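You operate a simulated robot arm through the tools that you are given. There is no shell and no other tool.

You are at the controls of a simulated robot arm. One attempt, no reset.

Task
Wash the wooden spoon by hand in soapy water.
Fine: two pumps of soap in the caddy-side sink, swish the spoon till no sauce shows, lay it on the rack, pull the plug and lay it on the counter.

The check looks at the end state, three seconds after you hand in, the way a careful person would. Anything else that was tipped, shoved, dropped, spilled or broken makes it a failure.

Robot
A 7-joint arm with a two-finger parallel gripper, fixed in place. Base frame: the origin is at the foot of the arm, x ahead of it, y to its left, z up; the work surface is at about z = 715. Readings come in mm, rad, newtons and seconds.
Its first joint turns from -2.601 to 2.601 rad. Payload 3.43 kg.
Tool frame: the origin (TCP) lies between the finger pads and is the grasp point; the fingertips stand 30 mm ahead of it; z points along the fingers, y is the line along which they close. Largest opening 94 mm; finger width 28, thickness 10; the body of the gripper, 50 by 96 mm, starts 55 mm behind the TCP.
Orientation is told as [roll, pitch, yaw] about the base's x, y, z axes, in that order, counted from this pose: with the fingers straight down and closing along the base's y, the tool's x points along the base's -x, its y along +y and its z along -z.

Tools
- The arm moves only by the tool arm_command. Its argument "deltas" is a list of rows, each an object of numbers (a shift or turn left out is 0, a gripper value left out holds the last): "dx", "dy", "dz": the shift along the tool's x, y, z in mm; "rx", "ry", "rz": the turn, a rotation vector about the tool's x, y, z in rad; "fingers": the closure, from 0 (fully open) to 1 (shut). In form: [{"dx": .., "dy": .., "dz": .., "rx": .., "ry": .., "rz": .., "fingers": ..}, ...]. A call has 1 to 20 rows; each row is the pose to reach, as a shift and turn from the pose commanded when the call began, along the tool's axes at that moment. A row lasts 0.2 s, in which the tool goes at most 50 mm and 0.15 rad; a call with a longer step from one row to the next is refused whole, and so is a gripper value outside its range. A pose out of reach is approached as far as the arm can. The call stops where the force on the tool passes 50 N (or 10 N more than at its start, if that is more) or the arm is blocked; 0.2 s more then pass. The fingers move at their own pace (about 45 mm/s each) and stop on an object; they squeeze with about 27 N. The grip force told is the motor's: it shows also when the fingers shut on nothing. Time passes only in rows, and 0.2 s behind the last, so rows that repeat a pose let the fingers close. The reply holds the time, the measured pose of the TCP, the force on the tool along the base axes, the opening and the grip force, in the units named above and with some noise, with the torque about the TCP (base axes, N m) and any sound that the robot's microphone picked up, and new pictures: "show" is both (left out), scene, wrist or none.
- Cameras (640 x 400 px; columns grow to the right, rows downward): "scene" is fixed at [396.4, -510.7, 1489.9]; the picture's right is [0.86, -0.52, 0.00], its down [-0.25, -0.42, -0.87] and it looks along [0.45, 0.75, -0.49] (base axes); focal length 311 px, centre (320, 200). "wrist" rides on the gripper at [76, 14, -102] in the tool frame; the picture's right is [-0.18, 0.98, 0.00], its down [-0.75, -0.14, -0.64] and it looks along [-0.63, -0.12, 0.77] (tool axes); focal length 243 px, centre (320, 200). There is no depth. A picture from a camera that has moved, and an enlarged one, comes with that camera's place and axes in the base frame and with its lens. The place of the scene camera against the robot may be out by one fixed shift of up to 25 mm in any direction.
- enlarge(camera, box): a new picture of the part [left, top, right, bottom] of that camera's present view, enlarged. The clock stands still meanwhile.
- hand_in(): hands the job in; it is judged then, once.

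Places have to be worked out from the pictures, the camera data and where the tool is seen. Open the gripper and draw the arm clear of the work before you hand the job in, unless the task says otherwise.

The tools are called after ">>>" as a command line: name --argument value ..., lists and objects as JSON in quotes. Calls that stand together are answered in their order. arm_command: Moves the arm, as the interface text tells. Its arguments: {"type":"object","properties":{"deltas":{"type":"array","items":{"type":"object","properties":{"dx":{"type":"number"},"dy":{"type":"number"},"dz":{"type":"number"},"rx":{"type":"number"},"ry":{"type":"number"},"rz":{"type":"number"},"fingers":{"type":"number"}}}},"show":{"type":"string","enum":["both","scene","wrist","none"]}},"required":["deltas"]} The other tools are called the same way: enlarge (camera, box) takes an enlarged picture of a part of a camera's view; hand_in () hands the job in.

At the start:

```text
time_s: 0.0
tcp_pos: [710.4, 414.8, 1151.2]
ee_rot: [0.002, 0.001, -0.001]
contact_force: [-0.2, 0.2, 0.0]
moment: [0.01, 0.02, 0.01]
finger_gap: 93.8
grip_force: 0.1
```

scene: 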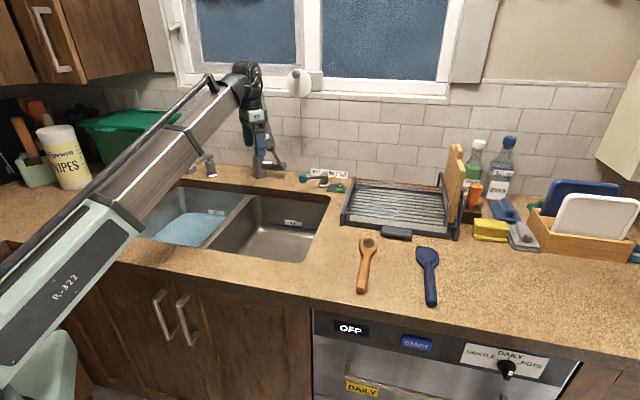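
wrist: 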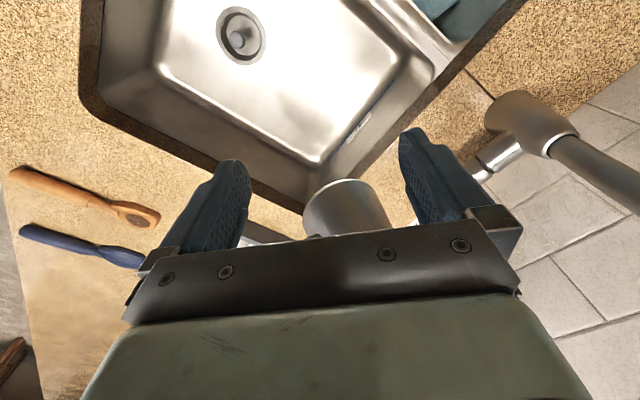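

I'll first look closely at the scene to find the sinks, soap dispenser, caddy, rack, spoon and plug.

>>> enlarge --camera "scene" --box '[120, 150, 360, 300]'

>>> enlarge --camera "scene" --box '[330, 130, 570, 320]'

>>> enlarge --camera "scene" --box '[0, 70, 240, 220]'

>>> enlarge --camera "wrist" --box '[0, 0, 640, 400]'

```text
2.67 times, centred on (240, 225) of scene
camera zoom: at [396.4, -510.7, 1489.9], right [0.86, -0.52, 0.0], down [-0.25, -0.42, -0.87], along [0.45, 0.75, -0.49], focal length 830 px, centre (533, 133)
```

zoom: 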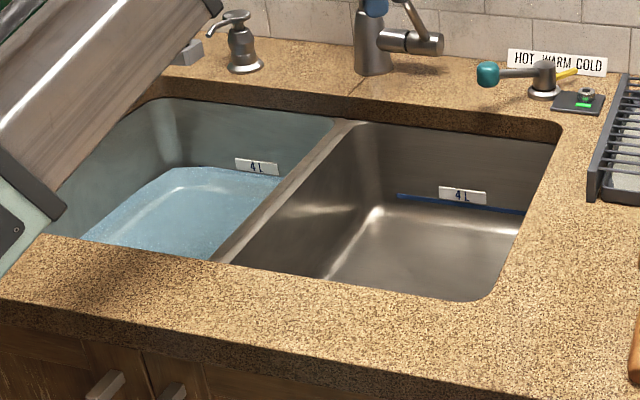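

```text
2.11 times, centred on (450, 225) of scene
camera zoom: at [396.4, -510.7, 1489.9], right [0.86, -0.52, 0.0], down [-0.25, -0.42, -0.87], along [0.45, 0.75, -0.49], focal length 656 px, centre (46, 147)
```

zoom: 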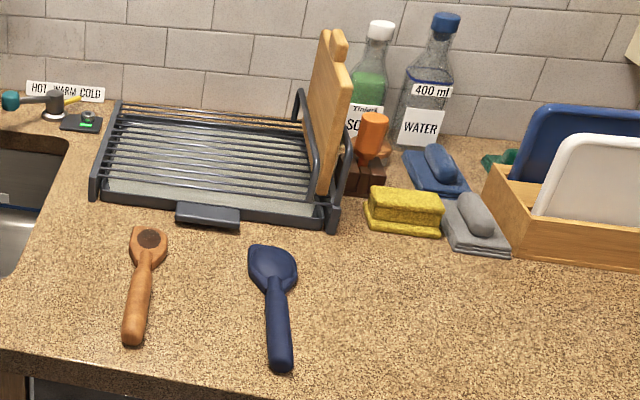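

```text
2.67 times, centred on (120, 145) of scene
camera zoom: at [396.4, -510.7, 1489.9], right [0.86, -0.52, 0.0], down [-0.25, -0.42, -0.87], along [0.45, 0.75, -0.49], focal length 830 px, centre (853, 347)
```

zoom: 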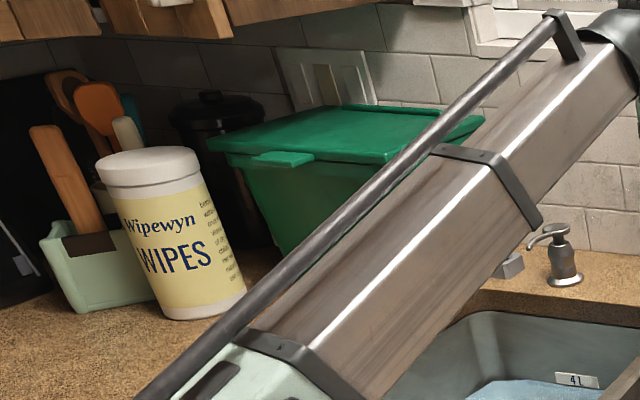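

```text
1.00 times, centred on (320, 200) of wrist (not enlarged: the box is as wide or as high as the picture)
camera zoom: at [634.6, 429.1, 1253.7], right [0.19, 0.98, 0.0], down [0.75, -0.14, 0.64], along [0.63, -0.12, -0.77], focal length 243 px, centre (320, 200)
```

zoom: 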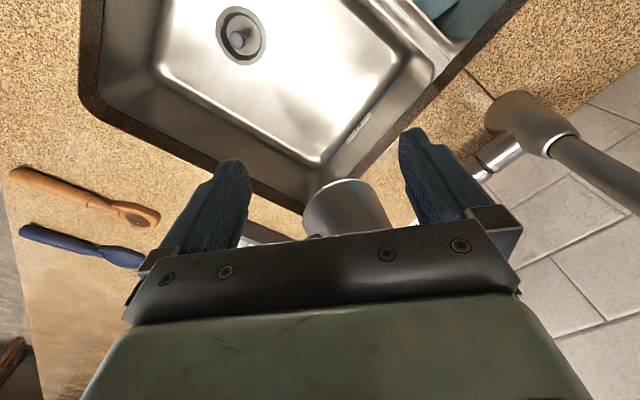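

From triangulating between both cameras, the counter top is likely around z≈915, with the counter running at about 45° to the base axes. I'll raise the arm, bring it back, and yaw it so the wrist camera looks into the left sink.

>>> arm_command --deltas '[{"dx": 40, "dy": 8, "dz": -8, "rz": -0.12}, {"dx": 80, "dy": 16, "dz": -16, "rz": -0.24}, {"dx": 120, "dy": 24, "dz": -24, "rz": -0.36}, {"dx": 160, "dy": 32, "dz": -32, "rz": -0.48}, {"dx": 200, "dy": 40, "dz": -40, "rz": -0.6}, {"dx": 240, "dy": 48, "dz": -49, "rz": -0.72}, {"dx": 280, "dy": 56, "dz": -49, "rz": -0.8}, {"dx": 310, "dy": 65, "dz": -49, "rz": -0.8}]'

```text
time_s: 1.2
tcp_pos: [535.5, 473.7, 1149.3]
ee_rot: [0.01, -0.05, 0.572]
contact_force: [-0.1, 2.1, -0.4]
moment: [-0.1, 0.01, -0.01]
finger_gap: 94.1
grip_force: 0.0
out of reach, approached as far as the arm can: row 2, 3, 4, 5, 6
stopped in row 6: the force on the tool passed its limit at 54 N (the readings are from after the stop); the commanded pose is now the measured one
camera wrist: at [459.9, 440.5, 1247.7], right [-0.38, 0.93, 0.02], down [0.69, 0.27, 0.68], along [0.62, 0.27, -0.73], focal length 243 px, centre (320, 200)
```

scene: 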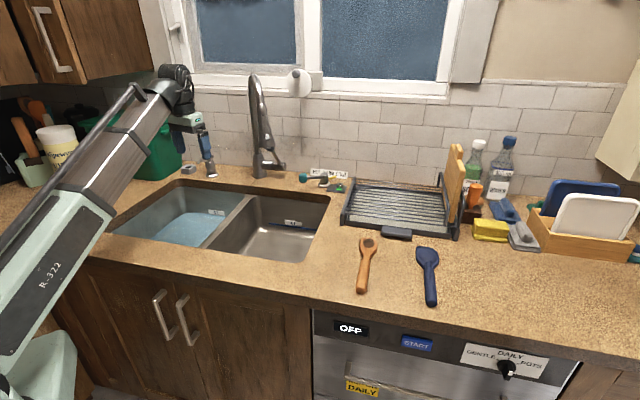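
wrist: 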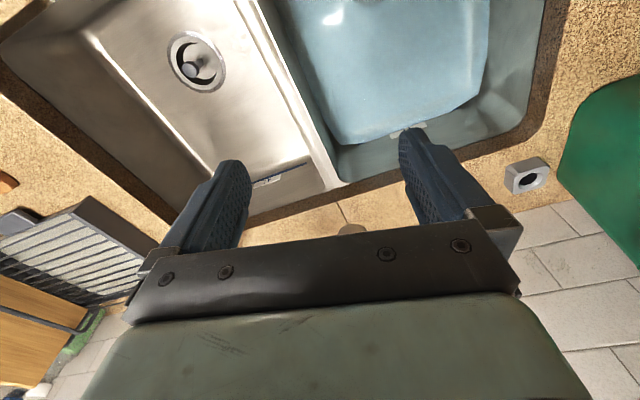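

The move stopped early with a force spike and out-of-reach rows. I'll check the scene closely for contact before moving again.

>>> enlarge --camera "scene" --box '[140, 60, 300, 200]'

>>> enlarge --camera "scene" --box '[90, 160, 350, 300]'

>>> enlarge --camera "wrist" --box '[160, 0, 560, 200]'

```text
2.86 times, centred on (220, 130) of scene
camera zoom: at [396.4, -510.7, 1489.9], right [0.86, -0.52, 0.0], down [-0.25, -0.42, -0.87], along [0.45, 0.75, -0.49], focal length 890 px, centre (606, 400)
```

zoom: 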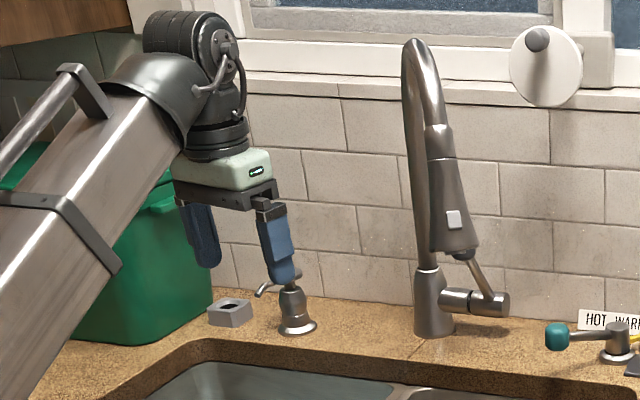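

```text
2.46 times, centred on (220, 230) of scene
camera zoom: at [396.4, -510.7, 1489.9], right [0.86, -0.52, 0.0], down [-0.25, -0.42, -0.87], along [0.45, 0.75, -0.49], focal length 766 px, centre (566, 126)
```

zoom: 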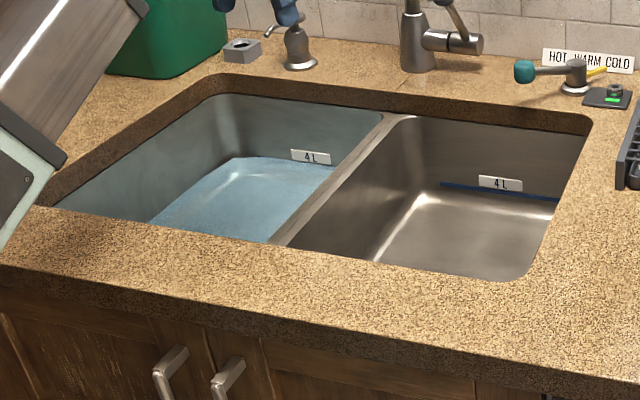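

```text
1.60 times, centred on (360, 100) of wrist
camera zoom: at [459.9, 440.5, 1247.7], right [-0.38, 0.93, 0.02], down [0.69, 0.27, 0.68], along [0.62, 0.27, -0.73], focal length 388 px, centre (256, 360)
```

zoom: 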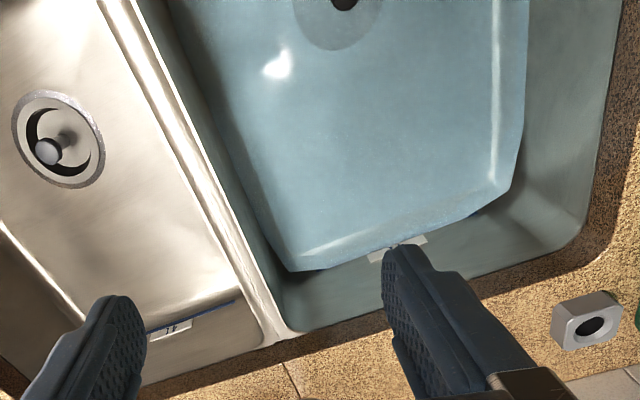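

Nothing looks disturbed. The faucet stands at about (795,655) and the soap dispenser at about (630,810). I'll turn the wrist in place, with small motions, so its camera faces the dispenser.

>>> arm_command --deltas '[{"rz": -0.1}, {"rz": -0.2}, {"rz": -0.3}, {"rz": -0.4}, {"rz": -0.5}]'

```text
time_s: 1.8
tcp_pos: [536.7, 474.0, 1149.4]
ee_rot: [0.006, -0.057, 0.72]
contact_force: [2.3, -0.5, -2.4]
moment: [0.17, 0.04, 0.13]
finger_gap: 94.3
grip_force: 0.1
stopped in row 2: the force on the tool passed its limit at 54 N (the readings are from after the stop); the commanded pose is now the measured one
camera wrist: at [465.6, 430.9, 1246.5], right [-0.51, 0.86, 0.01], down [0.63, 0.36, 0.68], along [0.58, 0.36, -0.73], focal length 243 px, centre (320, 200)
```

scene: 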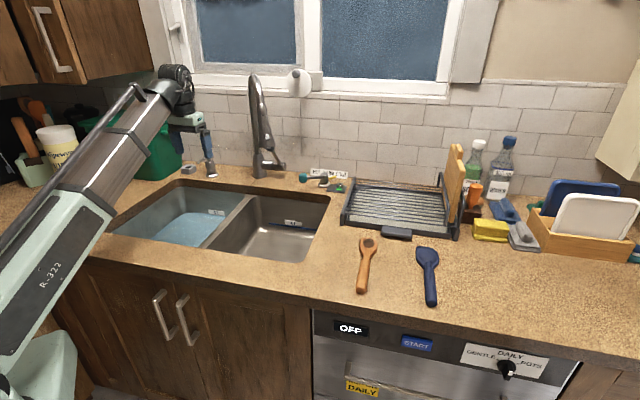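
wrist: 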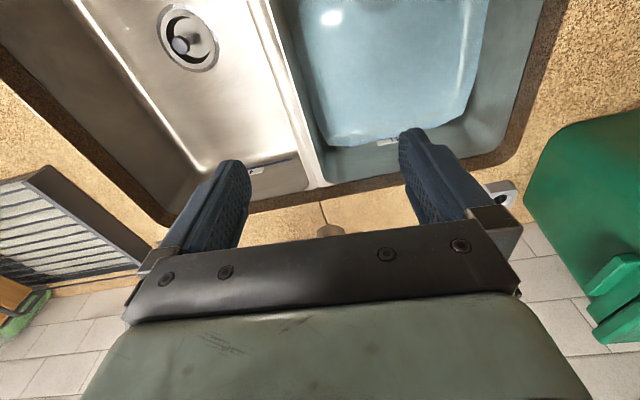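

There is no visible contact, so the arm is likely near a joint limit at this height and retraction. I'll descend slowly to see whether motion smooths out.

>>> arm_command --deltas '[{"dz": 10}, {"dz": 20}, {"dz": 30}, {"dz": 40}, {"dz": 50}]' --show "wrist"

```text
time_s: 3.0
tcp_pos: [537.7, 474.7, 1098.5]
ee_rot: [0.003, -0.059, 0.718]
contact_force: [0.0, 0.5, 0.0]
moment: [0.0, -0.04, 0.01]
finger_gap: 93.9
grip_force: 0.1
camera wrist: at [466.5, 431.2, 1196.1], right [-0.51, 0.86, 0.01], down [0.63, 0.36, 0.68], along [0.58, 0.36, -0.73], focal length 243 px, centre (320, 200)
```

wrist: 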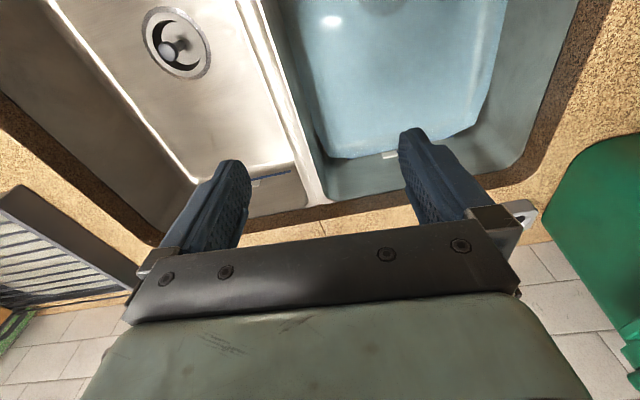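

That was smooth. Now I'll level the tool and yaw slowly toward the dispenser at this lower height.

>>> arm_command --deltas '[{"rz": -0.05, "ry": 0.015}, {"rz": -0.1, "ry": 0.03}, {"rz": -0.15, "ry": 0.045}, {"rz": -0.2, "ry": 0.059}, {"rz": -0.25, "ry": 0.059}, {"rz": -0.3, "ry": 0.059}, {"rz": -0.35, "ry": 0.059}, {"rz": -0.4, "ry": 0.059}]'

```text
time_s: 4.8
tcp_pos: [538.4, 475.0, 1099.0]
ee_rot: [-0.007, 0.003, 1.121]
contact_force: [-0.3, 4.9, -6.6]
moment: [-0.32, -0.29, -0.27]
finger_gap: 93.9
grip_force: 0.0
camera wrist: at [491.7, 413.6, 1200.5], right [-0.8, 0.59, -0.01], down [0.45, 0.62, 0.64], along [0.38, 0.51, -0.77], focal length 243 px, centre (320, 200)
```

scene: 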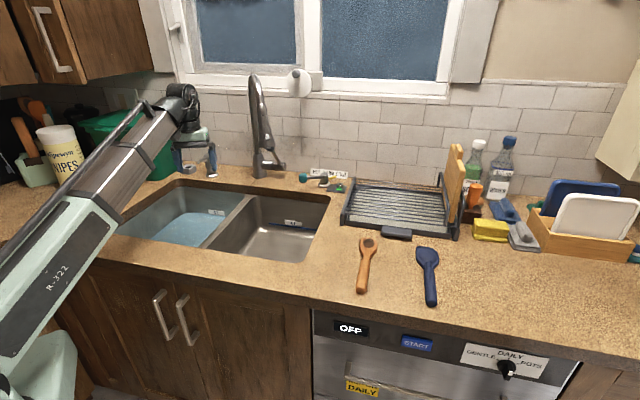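
wrist: 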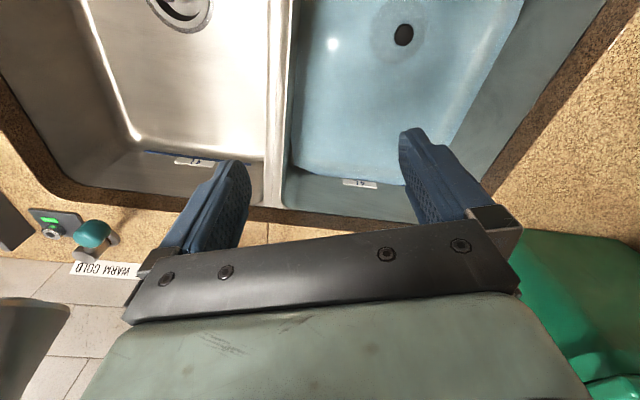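

The force reads a few newtons after the turn, so I'll wait a moment to see if it's a real contact.

>>> arm_command --deltas '[{}, {}, {}]' --show "none"

>>> enlarge --camera "wrist" --box '[260, 0, 560, 200]'

>>> enlarge --camera "scene" --box '[130, 70, 290, 190]'

```text
time_s: 5.6
tcp_pos: [539.0, 475.5, 1097.8]
ee_rot: [-0.007, 0.002, 1.119]
contact_force: [3.9, -0.4, -3.9]
moment: [0.32, 0.21, 0.24]
finger_gap: 94.1
grip_force: 0.0
```

```text
2.00 times, centred on (410, 100) of wrist
camera zoom: at [491.7, 413.7, 1200.5], right [-0.8, 0.59, -0.01], down [0.45, 0.62, 0.64], along [0.39, 0.51, -0.77], focal length 485 px, centre (140, 400)
```

zoom: 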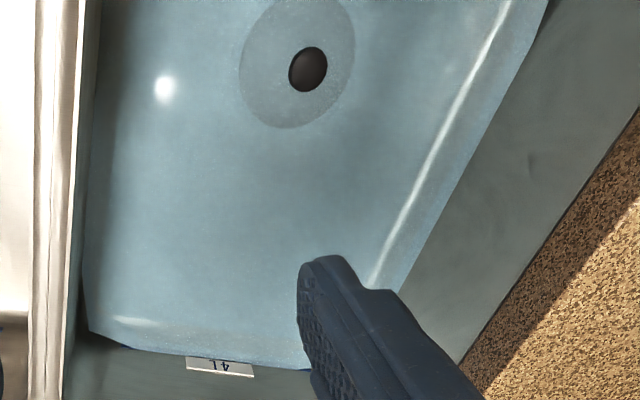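

```text
3.33 times, centred on (210, 130) of scene
camera zoom: at [396.4, -510.7, 1489.9], right [0.86, -0.52, 0.0], down [-0.25, -0.42, -0.87], along [0.45, 0.75, -0.49], focal length 1038 px, centre (687, 433)
```

zoom: 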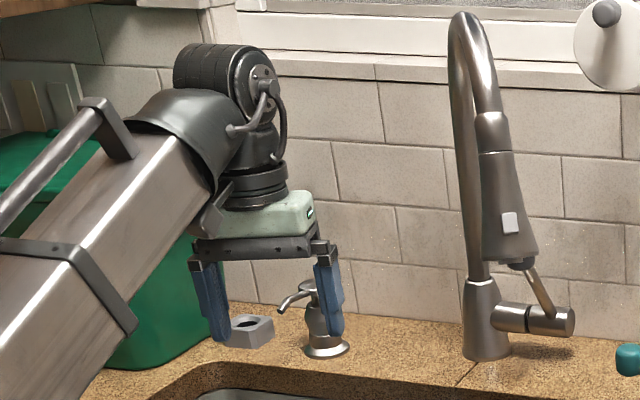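

The enlarged view shows the wrist-camera bracket nearly touching the forearm, so retracted poses with the camera facing the base cause self-contact. Moving outward opens that gap, so I'll move outward toward the dispenser at constant height.

>>> arm_command --deltas '[{"dx": -20}, {"dx": -45}, {"dx": -70}, {"dx": -95}, {"dx": -120}, {"dx": -145}, {"dx": -170}, {"dx": -190}, {"dx": -200}]'

```text
time_s: 7.6
tcp_pos: [628.3, 654.6, 1100.3]
ee_rot: [-0.008, 0.005, 1.119]
contact_force: [0.2, -0.7, 0.3]
moment: [0.03, -0.01, -0.03]
finger_gap: 93.8
grip_force: 0.1
camera wrist: at [581.5, 594.2, 1201.0], right [-0.8, 0.59, -0.01], down [0.45, 0.62, 0.64], along [0.39, 0.51, -0.77], focal length 243 px, centre (320, 200)
```

scene: 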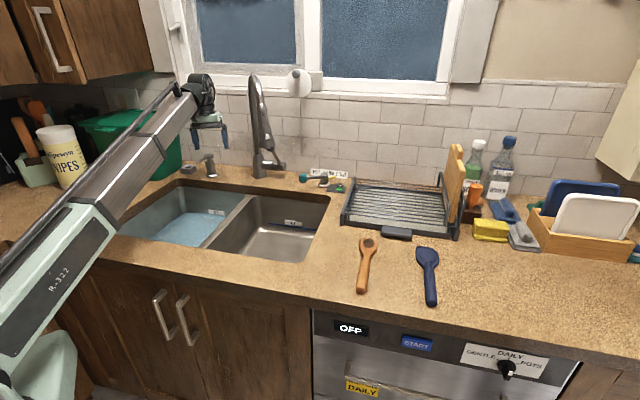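
wrist: 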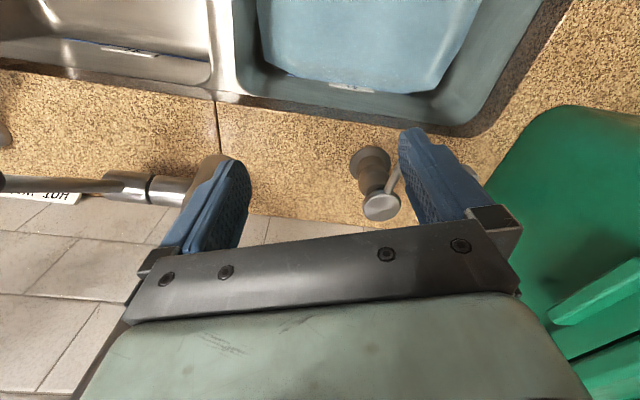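

The contact is gone and the dispenser is now visible between the fingers. I'll enlarge it to see where the spout points.

>>> enlarge --camera "wrist" --box '[310, 100, 470, 240]'

>>> enlarge --camera "scene" --box '[160, 130, 260, 200]'

```text
2.86 times, centred on (390, 170) of wrist
camera zoom: at [581.5, 594.2, 1201.0], right [-0.8, 0.59, -0.01], down [0.45, 0.62, 0.64], along [0.39, 0.51, -0.77], focal length 693 px, centre (120, 286)
```

zoom: 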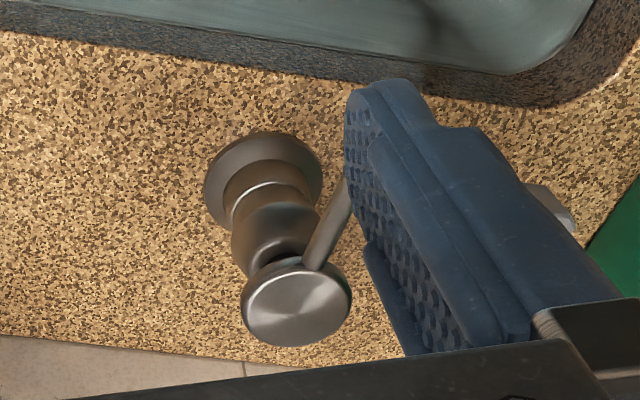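

```text
5.71 times, centred on (210, 165) of scene
camera zoom: at [396.4, -510.7, 1489.9], right [0.86, -0.52, 0.0], down [-0.25, -0.42, -0.87], along [0.45, 0.75, -0.49], focal length 1779 px, centre (949, 400)
```

zoom: 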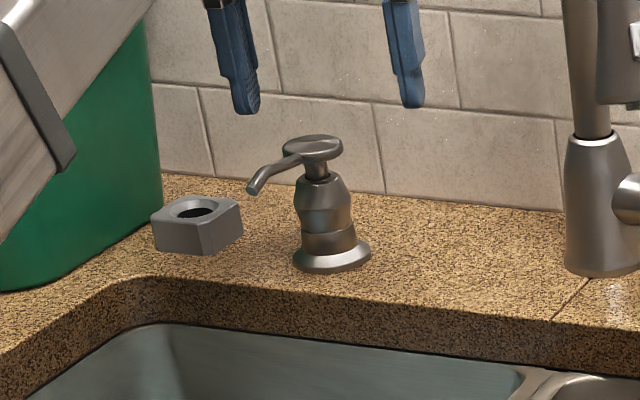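

The dispenser cap sits around (632,767), with its spout pointing left and slightly toward the sink. I need to know whether the tip overhangs the left basin, so I'll shift left and forward for an unobstructed look from above.

>>> arm_command --deltas '[{"dx": -10, "dy": 15}, {"dx": -20, "dy": 30}, {"dx": -30, "dy": 45}, {"dx": -40, "dy": 55}]' --show "wrist"

>>> enlarge --camera "wrist" --box '[240, 80, 400, 240]'

```text
time_s: 8.6
tcp_pos: [594.4, 716.0, 1099.5]
ee_rot: [-0.007, 0.003, 1.118]
contact_force: [0.0, -0.4, -0.4]
moment: [-0.01, 0.01, 0.0]
finger_gap: 94.1
grip_force: 0.1
camera wrist: at [546.7, 654.1, 1200.6], right [-0.8, 0.59, -0.01], down [0.45, 0.62, 0.64], along [0.39, 0.51, -0.77], focal length 243 px, centre (320, 200)
```

wrist: 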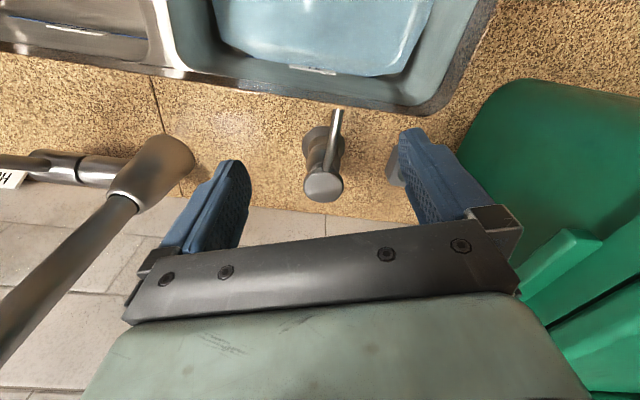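

```text
2.50 times, centred on (320, 160) of wrist
camera zoom: at [546.7, 654.1, 1200.6], right [-0.8, 0.59, -0.01], down [0.45, 0.62, 0.64], along [0.39, 0.51, -0.77], focal length 606 px, centre (320, 300)
```

zoom: 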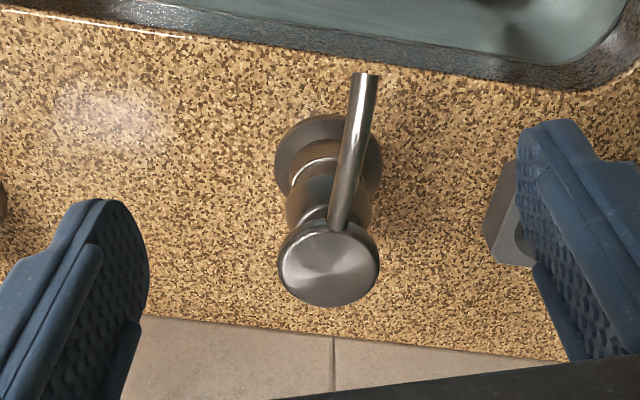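

Triangulating two wrist views puts the cap at (634,773,1002), the counter at z≈915, and the spout tip at about (580,720), roughly 20 mm past the counter edge and over the left basin. I'll close the fingers and move over the cap at the same height.

>>> arm_command --deltas '[{"dx": -12, "dy": -2, "fingers": 1}, {"dx": -25, "dy": -4, "fingers": 1}, {"dx": -40, "dy": -6, "fingers": 1}, {"dx": -55, "dy": -8, "fingers": 1}, {"dx": -69, "dy": -10.5, "fingers": 1}, {"dx": -69, "dy": -10.5, "fingers": 1}]'

```text
time_s: 10.0
tcp_pos: [632.8, 773.5, 1097.6]
ee_rot: [-0.008, 0.003, 1.118]
contact_force: [-0.6, 0.8, 0.3]
moment: [-0.02, 0.0, 0.0]
finger_gap: 0.0
grip_force: 26.4
camera wrist: at [586.0, 711.7, 1200.0], right [-0.8, 0.59, -0.01], down [0.45, 0.62, 0.64], along [0.39, 0.51, -0.77], focal length 243 px, centre (320, 200)
```

scene: 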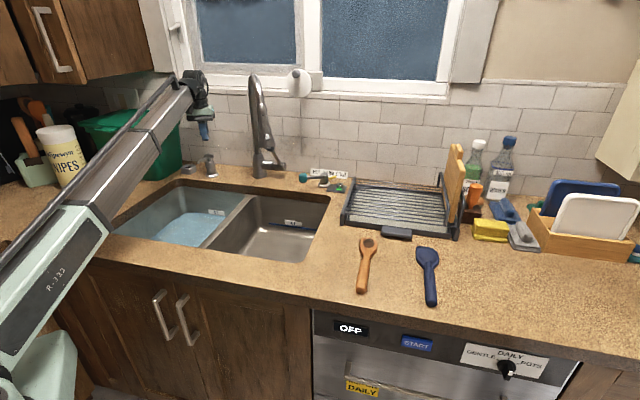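
wrist: 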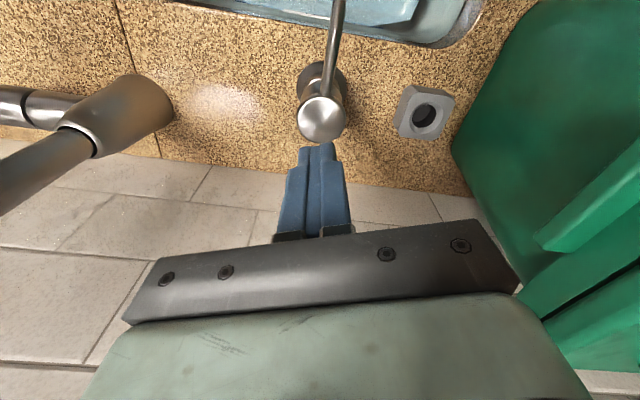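

The closed fingers are directly above the cap at (633,773), with no force, and the bin is well clear. I'll lower to just above the cap.

>>> arm_command --deltas '[{"dz": 12}, {"dz": 24}, {"dz": 36}, {"dz": 48}, {"dz": 56}, {"dz": 56}]'

>>> enlarge --camera "scene" --box '[160, 110, 260, 190]'

```text
time_s: 11.4
tcp_pos: [633.7, 772.8, 1043.9]
ee_rot: [-0.007, 0.003, 1.119]
contact_force: [0.4, 0.6, 0.7]
moment: [-0.03, -0.02, -0.03]
finger_gap: 0.0
grip_force: 27.3
camera wrist: at [586.8, 710.7, 1144.6], right [-0.8, 0.59, -0.01], down [0.45, 0.62, 0.64], along [0.39, 0.51, -0.77], focal length 243 px, centre (320, 200)
```

scene: 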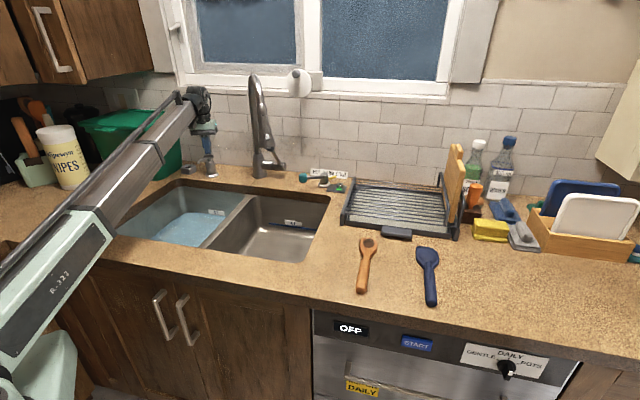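
wrist: 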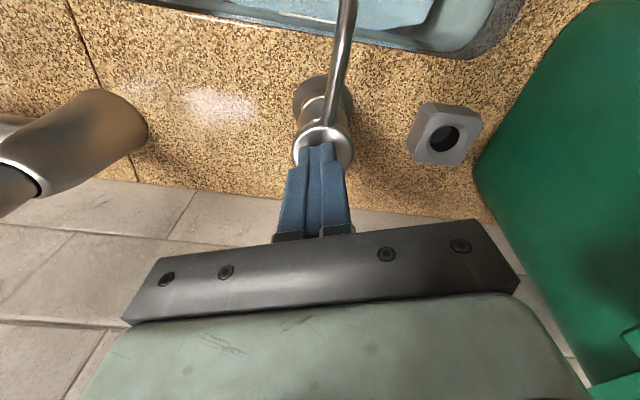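

```text
5.00 times, centred on (210, 150) of scene
camera zoom: at [396.4, -510.7, 1489.9], right [0.86, -0.52, 0.0], down [-0.25, -0.42, -0.87], along [0.45, 0.75, -0.49], focal length 1557 px, centre (870, 450)
```

zoom: 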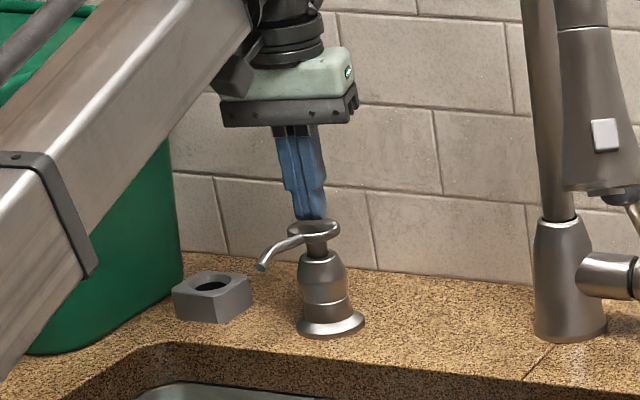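

Fingertips are about 12 mm above the cap and centred on it. I'll press down gradually for the first pump, watching force and sound.

>>> arm_command --deltas '[{"dz": 5}, {"dz": 10}, {"dz": 13}, {"dz": 16}, {"dz": 19}, {"dz": 22}, {"dz": 22}]'

>>> enlarge --camera "scene" --box '[160, 110, 260, 190]'

```text
time_s: 13.0
tcp_pos: [632.6, 772.0, 1022.9]
ee_rot: [-0.007, -0.001, 1.121]
contact_force: [2.8, 7.3, 36.6]
moment: [0.22, -0.06, 0.0]
finger_gap: 0.0
grip_force: 26.4
heard: click
camera wrist: at [586.8, 710.7, 1123.8], right [-0.8, 0.59, -0.01], down [0.45, 0.62, 0.64], along [0.39, 0.51, -0.77], focal length 243 px, centre (320, 200)
```

scene: 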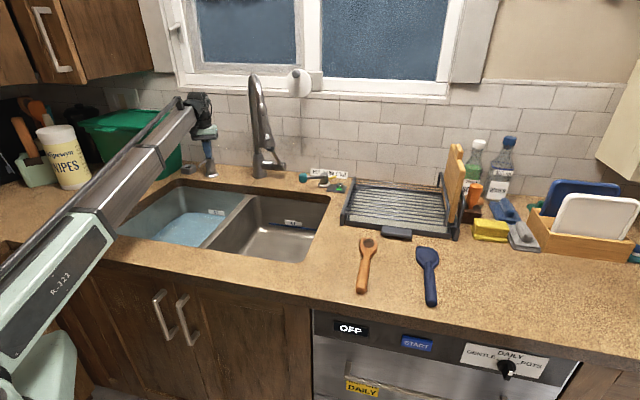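
wrist: 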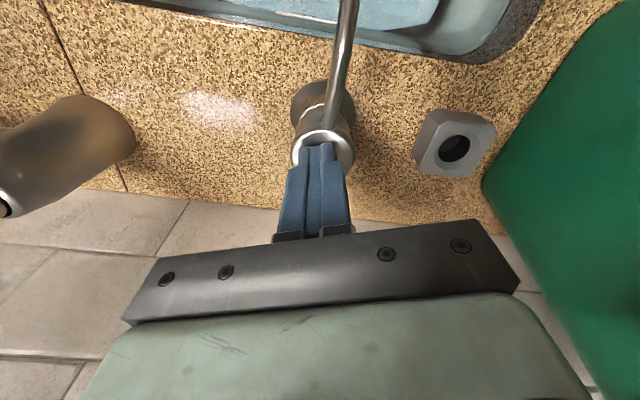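

```text
5.00 times, centred on (210, 150) of scene
camera zoom: at [396.4, -510.7, 1489.9], right [0.86, -0.52, 0.0], down [-0.25, -0.42, -0.87], along [0.45, 0.75, -0.49], focal length 1557 px, centre (870, 450)
```

zoom: 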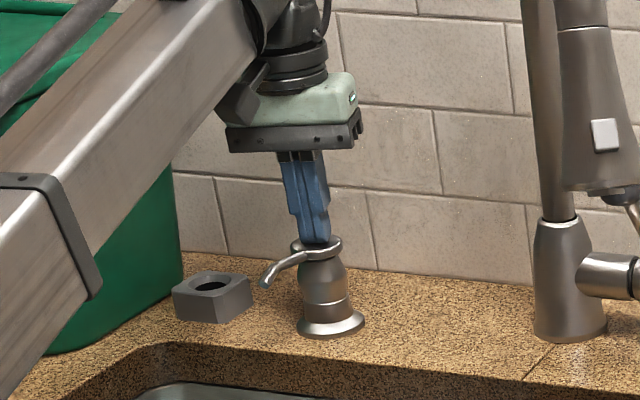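

I heard a click at full stroke, with 37 N on the cap: that's one pump. I'll raise fully to let the pump spring back, and look for soap.

>>> arm_command --deltas '[{"dz": -5}, {"dz": -10}, {"dz": -16}, {"dz": -22}, {"dz": -25}, {"dz": -25}, {"dz": -25}]'

>>> enlarge --camera "scene" --box '[120, 130, 280, 250]'

>>> enlarge --camera "wrist" --box '[240, 0, 500, 160]'

```text
time_s: 14.6
tcp_pos: [634.2, 773.4, 1046.0]
ee_rot: [-0.009, 0.003, 1.118]
contact_force: [-0.6, -0.2, 0.7]
moment: [0.0, 0.01, -0.02]
finger_gap: 0.1
grip_force: 27.0
camera wrist: at [587.5, 712.4, 1148.4], right [-0.8, 0.59, -0.01], down [0.45, 0.62, 0.64], along [0.39, 0.51, -0.77], focal length 243 px, centre (320, 200)
```

scene: 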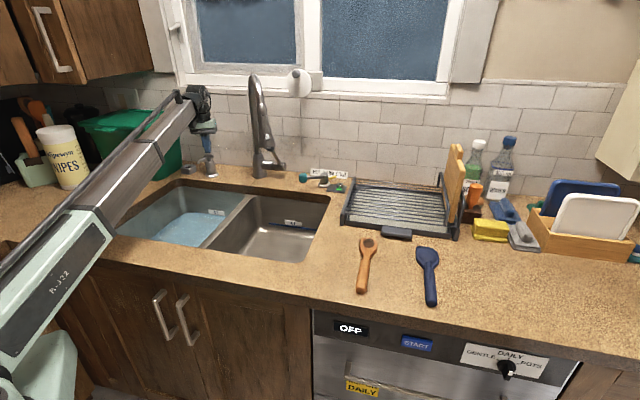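
wrist: 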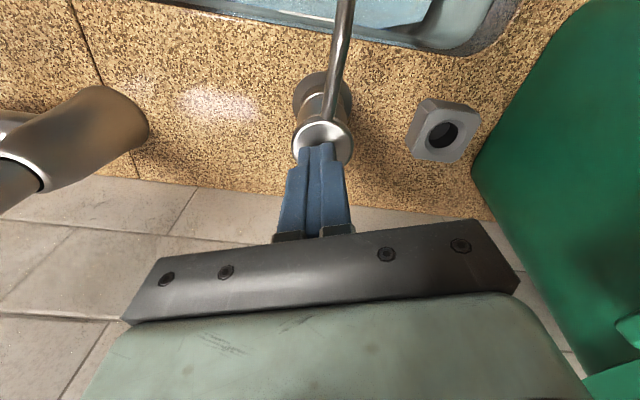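

```text
3.33 times, centred on (200, 190) of scene
camera zoom: at [396.4, -510.7, 1489.9], right [0.86, -0.52, 0.0], down [-0.25, -0.42, -0.87], along [0.45, 0.75, -0.49], focal length 1038 px, centre (720, 233)
```

zoom: 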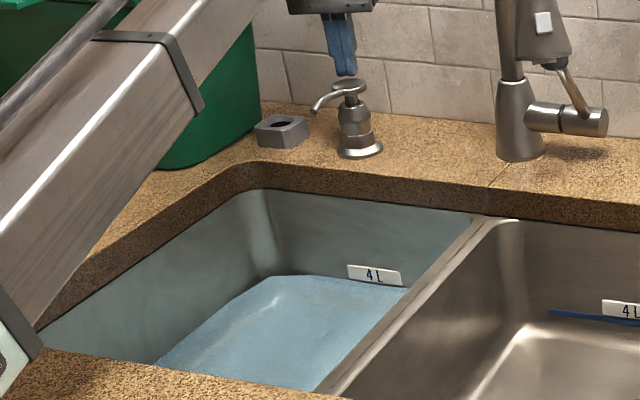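

```text
2.46 times, centred on (370, 80) of wrist
camera zoom: at [587.5, 712.4, 1148.4], right [-0.8, 0.59, -0.01], down [0.45, 0.62, 0.64], along [0.39, 0.51, -0.77], focal length 597 px, centre (197, 495)
```

zoom: 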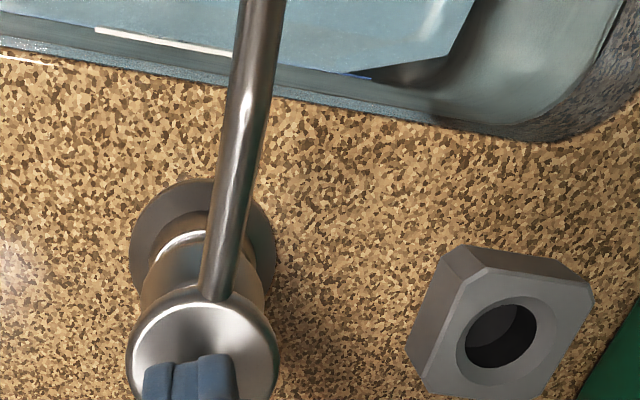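

The head sprang back and the counter is clean. I'll make the second pump with the same stroke.

>>> arm_command --deltas '[{"dz": 6}, {"dz": 12}, {"dz": 16}, {"dz": 19}, {"dz": 22}, {"dz": 25}, {"dz": 25}]' --show "none"

>>> enlarge --camera "scene" --box '[160, 130, 240, 190]'

```text
time_s: 16.2
tcp_pos: [633.6, 773.0, 1023.7]
ee_rot: [-0.007, 0.001, 1.117]
contact_force: [1.1, 0.7, 31.1]
moment: [0.02, -0.05, -0.01]
finger_gap: 0.0
grip_force: 26.8
heard: click
```

```text
6.67 times, centred on (200, 160) of scene
camera zoom: at [396.4, -510.7, 1489.9], right [0.86, -0.52, 0.0], down [-0.25, -0.42, -0.87], along [0.45, 0.75, -0.49], focal length 2076 px, centre (1120, 467)
```

zoom: 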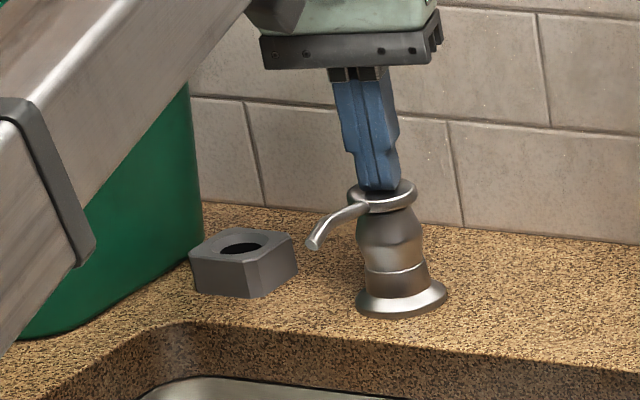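

Second click heard, so two pumps are done. I'll raise clear of the pump and open the fingers.

>>> arm_command --deltas '[{"dz": -10}, {"dz": -22}, {"dz": -40}, {"dz": -60}, {"dz": -80}, {"dz": -80, "dx": 25}, {"dz": -80, "dx": 50}, {"dz": -80, "dx": 75}, {"dz": -80, "dx": 100}]'

>>> enlarge --camera "scene" --box '[100, 140, 280, 260]'

>>> enlarge --camera "wrist" --box '[200, 0, 480, 175]'

```text
time_s: 18.2
tcp_pos: [587.6, 684.8, 1099.1]
ee_rot: [-0.008, 0.005, 1.119]
contact_force: [0.1, 0.8, 0.4]
moment: [-0.03, 0.06, 0.02]
finger_gap: 0.0
grip_force: 26.7
camera wrist: at [541.3, 622.7, 1201.6], right [-0.8, 0.6, -0.01], down [0.45, 0.62, 0.64], along [0.39, 0.51, -0.77], focal length 243 px, centre (320, 200)
```

scene: 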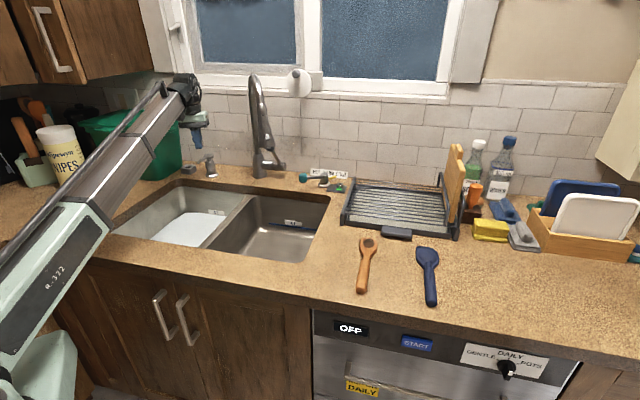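
wrist: 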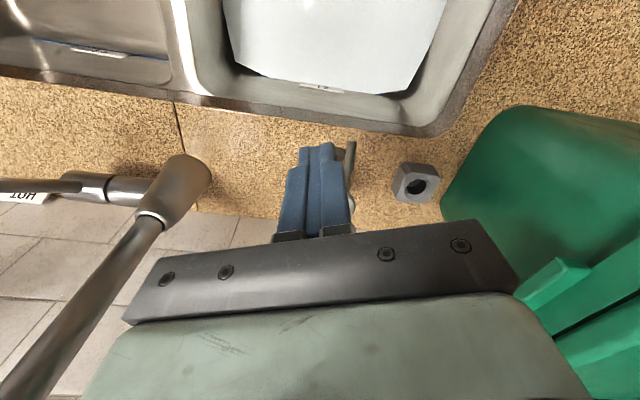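

```text
3.33 times, centred on (190, 200) of scene
camera zoom: at [396.4, -510.7, 1489.9], right [0.86, -0.52, 0.0], down [-0.25, -0.42, -0.87], along [0.45, 0.75, -0.49], focal length 1038 px, centre (753, 200)
```

zoom: 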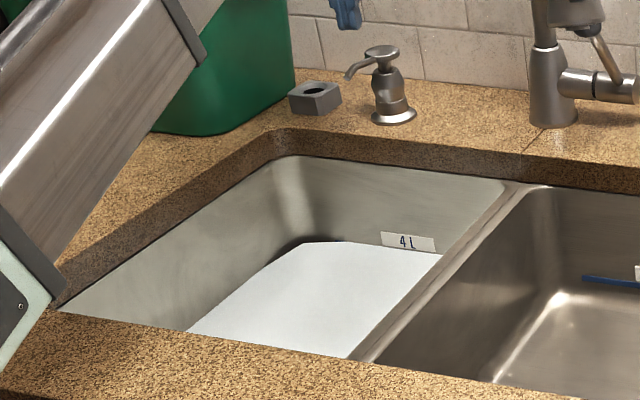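

```text
2.29 times, centred on (340, 88) of wrist
camera zoom: at [541.3, 622.7, 1201.6], right [-0.8, 0.6, -0.01], down [0.45, 0.62, 0.64], along [0.39, 0.51, -0.77], focal length 555 px, centre (274, 457)
```

zoom: 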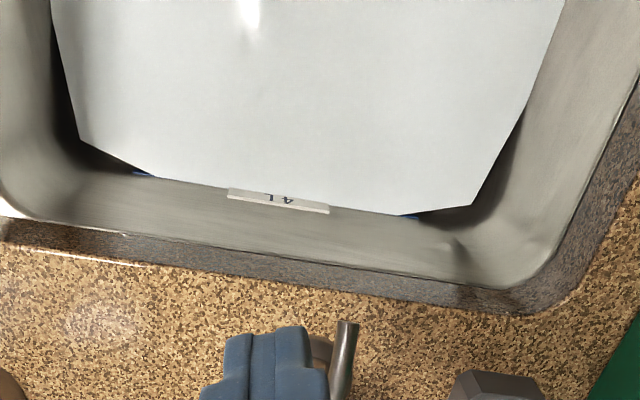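

The water turned cloudy white, so the left sink is now soapy, and nothing else moved. Next I'll swing the arm back around the faucet toward the spoon, keeping the radius near 750 mm.

>>> arm_command --deltas '[{"dx": 25, "dy": 2, "rz": 0.05, "fingers": 0}, {"dx": 50, "dy": 4, "rz": 0.1}, {"dx": 75, "dy": 6, "rz": 0.15}, {"dx": 100, "dy": 8, "rz": 0.2}, {"dx": 125, "dy": 10, "rz": 0.25}, {"dx": 145, "dy": 12, "rz": 0.3}, {"dx": 145, "dy": 12, "rz": 0.3}]'

>>> enlarge --camera "wrist" --box '[200, 0, 600, 200]'

```text
time_s: 19.8
tcp_pos: [515.3, 556.8, 1103.1]
ee_rot: [-0.006, 0.002, 0.818]
contact_force: [0.4, 0.3, -0.4]
moment: [0.02, 0.01, 0.01]
finger_gap: 94.0
grip_force: 0.1
camera wrist: at [452.4, 512.0, 1203.4], right [-0.59, 0.81, -0.01], down [0.62, 0.46, 0.64], along [0.52, 0.38, -0.77], focal length 243 px, centre (320, 200)
```

scene: 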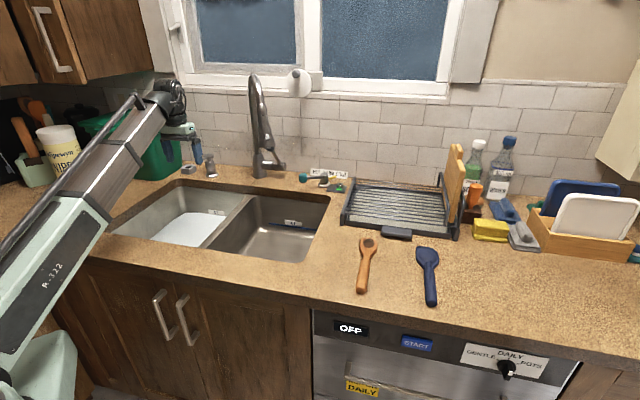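
wrist: 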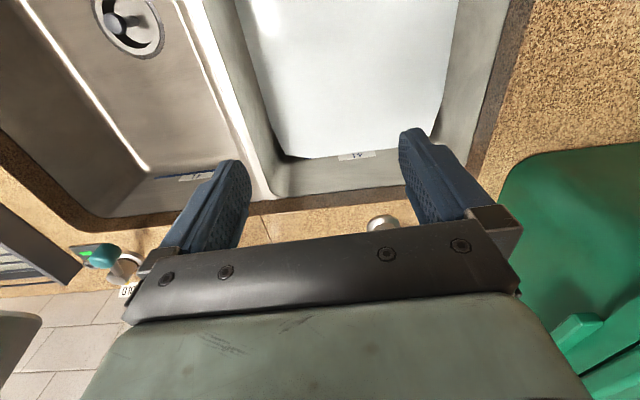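

```text
1.60 times, centred on (400, 100) of wrist
camera zoom: at [452.4, 512.0, 1203.4], right [-0.59, 0.81, -0.01], down [0.62, 0.46, 0.64], along [0.52, 0.38, -0.77], focal length 388 px, centre (192, 360)
```

zoom: 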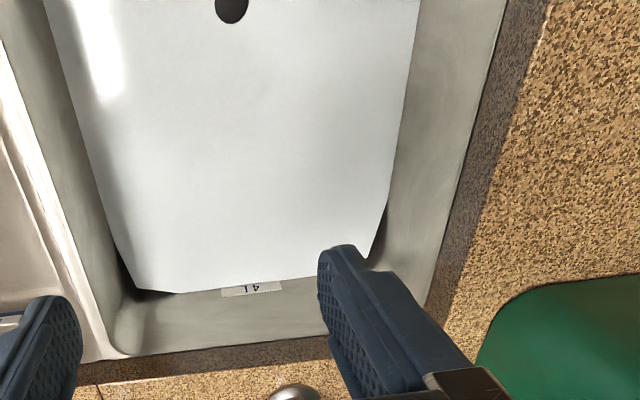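

The plug's black knob still shows through the cloudy water near (417,525). I'll leave that for later and continue around the faucet's inner side toward the spoon.

>>> arm_command --deltas '[{"dx": 6, "dy": -36, "rz": 0.04}, {"dx": 12, "dy": -73, "rz": 0.08}, {"dx": 18, "dy": -109, "rz": 0.12}, {"dx": 24, "dy": -146, "rz": 0.16}, {"dx": 34, "dy": -182, "rz": 0.2}, {"dx": 44, "dy": -218, "rz": 0.24}, {"dx": 55, "dy": -254, "rz": 0.28}, {"dx": 65, "dy": -289, "rz": 0.32}, {"dx": 76, "dy": -324, "rz": 0.35}, {"dx": 76, "dy": -324, "rz": 0.35}]'

```text
time_s: 22.0
tcp_pos: [699.8, 285.3, 1101.5]
ee_rot: [-0.008, -0.002, 0.468]
contact_force: [0.4, -0.4, 0.4]
moment: [0.0, -0.03, 0.01]
finger_gap: 94.1
grip_force: 0.0
camera wrist: at [625.5, 263.4, 1202.9], right [-0.28, 0.96, -0.01], down [0.73, 0.22, 0.64], along [0.62, 0.18, -0.76], focal length 243 px, centre (320, 200)
```

scene: 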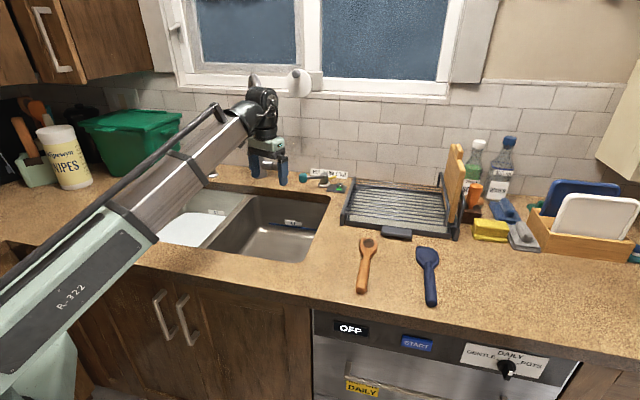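
wrist: 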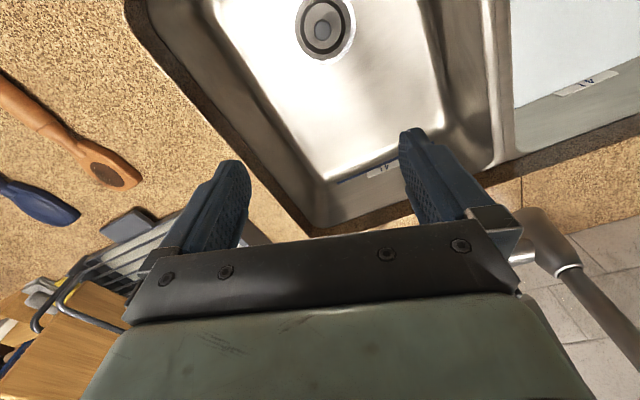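

The spoon head shows at about (887,39) with sauce on it. I'll move above the spoon handle with the jaws turned across it.

>>> arm_command --deltas '[{"dx": 6, "dy": -32, "rz": -0.04}, {"dx": 12, "dy": -64, "rz": -0.08}, {"dx": 18, "dy": -96, "rz": -0.12}, {"dx": 24, "dy": -128, "rz": -0.16}, {"dx": 30, "dy": -160, "rz": -0.2}, {"dx": 37, "dy": -192, "rz": -0.24}, {"dx": 43, "dy": -224, "rz": -0.28}, {"dx": 49, "dy": -256, "rz": -0.32}, {"dx": 56, "dy": -289, "rz": -0.36}, {"dx": 62, "dy": -321, "rz": -0.39}, {"dx": 62, "dy": -321, "rz": -0.39}]'

```text
time_s: 24.4
tcp_pos: [792.1, -32.6, 1105.5]
ee_rot: [-0.007, 0.002, 0.857]
contact_force: [-0.2, 1.2, 0.5]
moment: [0.01, -0.01, 0.02]
finger_gap: 94.1
grip_force: 0.0
camera wrist: at [730.9, -80.4, 1207.1], right [-0.62, 0.78, -0.01], down [0.6, 0.48, 0.64], along [0.51, 0.4, -0.77], focal length 243 px, centre (320, 200)
```

scene: 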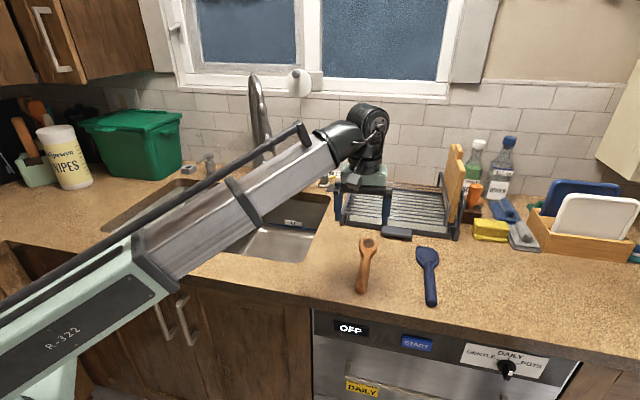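
wrist: 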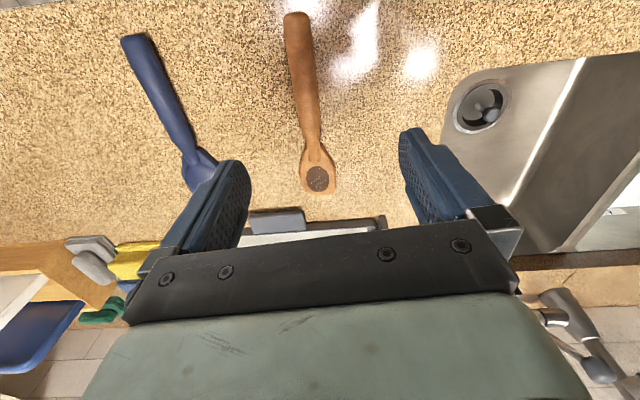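

The spoon is centred between the fingers: handle end at about (756,-89), head tip at about (911,59), lying at about 0.76 rad. I'll align yaw and descend toward a grasp point on the handle, stopping at z≈1000 to check.

>>> arm_command --deltas '[{"dx": 6, "dy": -4, "dz": 20, "rz": 0.03}, {"dx": 12, "dy": -8, "dz": 40, "rz": 0.06}, {"dx": 18, "dy": -11, "dz": 60, "rz": 0.094}, {"dx": 21.6, "dy": -13.9, "dz": 80, "rz": 0.094}, {"dx": 21.6, "dy": -13.9, "dz": 100, "rz": 0.094}, {"dx": 21.6, "dy": -13.9, "dz": 105, "rz": 0.094}]'

```text
time_s: 25.8
tcp_pos: [786.7, -58.4, 1001.4]
ee_rot: [-0.009, 0.001, 0.765]
contact_force: [1.1, 0.1, 0.1]
moment: [0.03, -0.03, -0.02]
finger_gap: 94.1
grip_force: 0.1
camera wrist: at [720.8, -100.1, 1102.7], right [-0.55, 0.84, -0.01], down [0.64, 0.42, 0.64], along [0.54, 0.35, -0.77], focal length 243 px, centre (320, 200)
```

scene: 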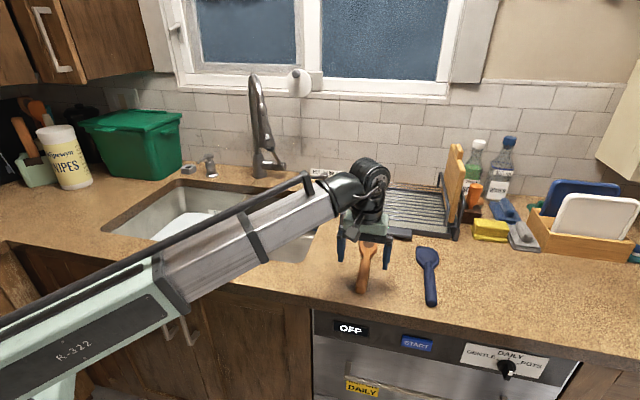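
wrist: 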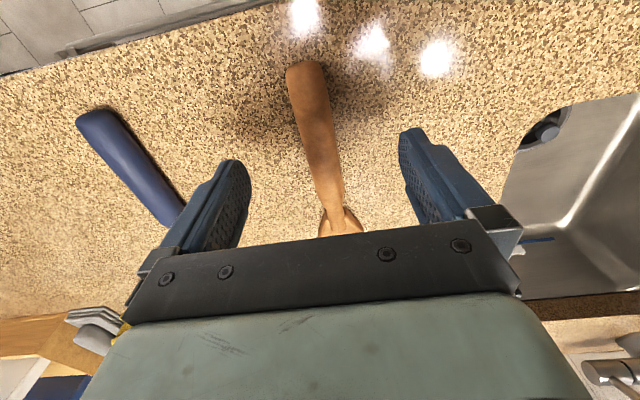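

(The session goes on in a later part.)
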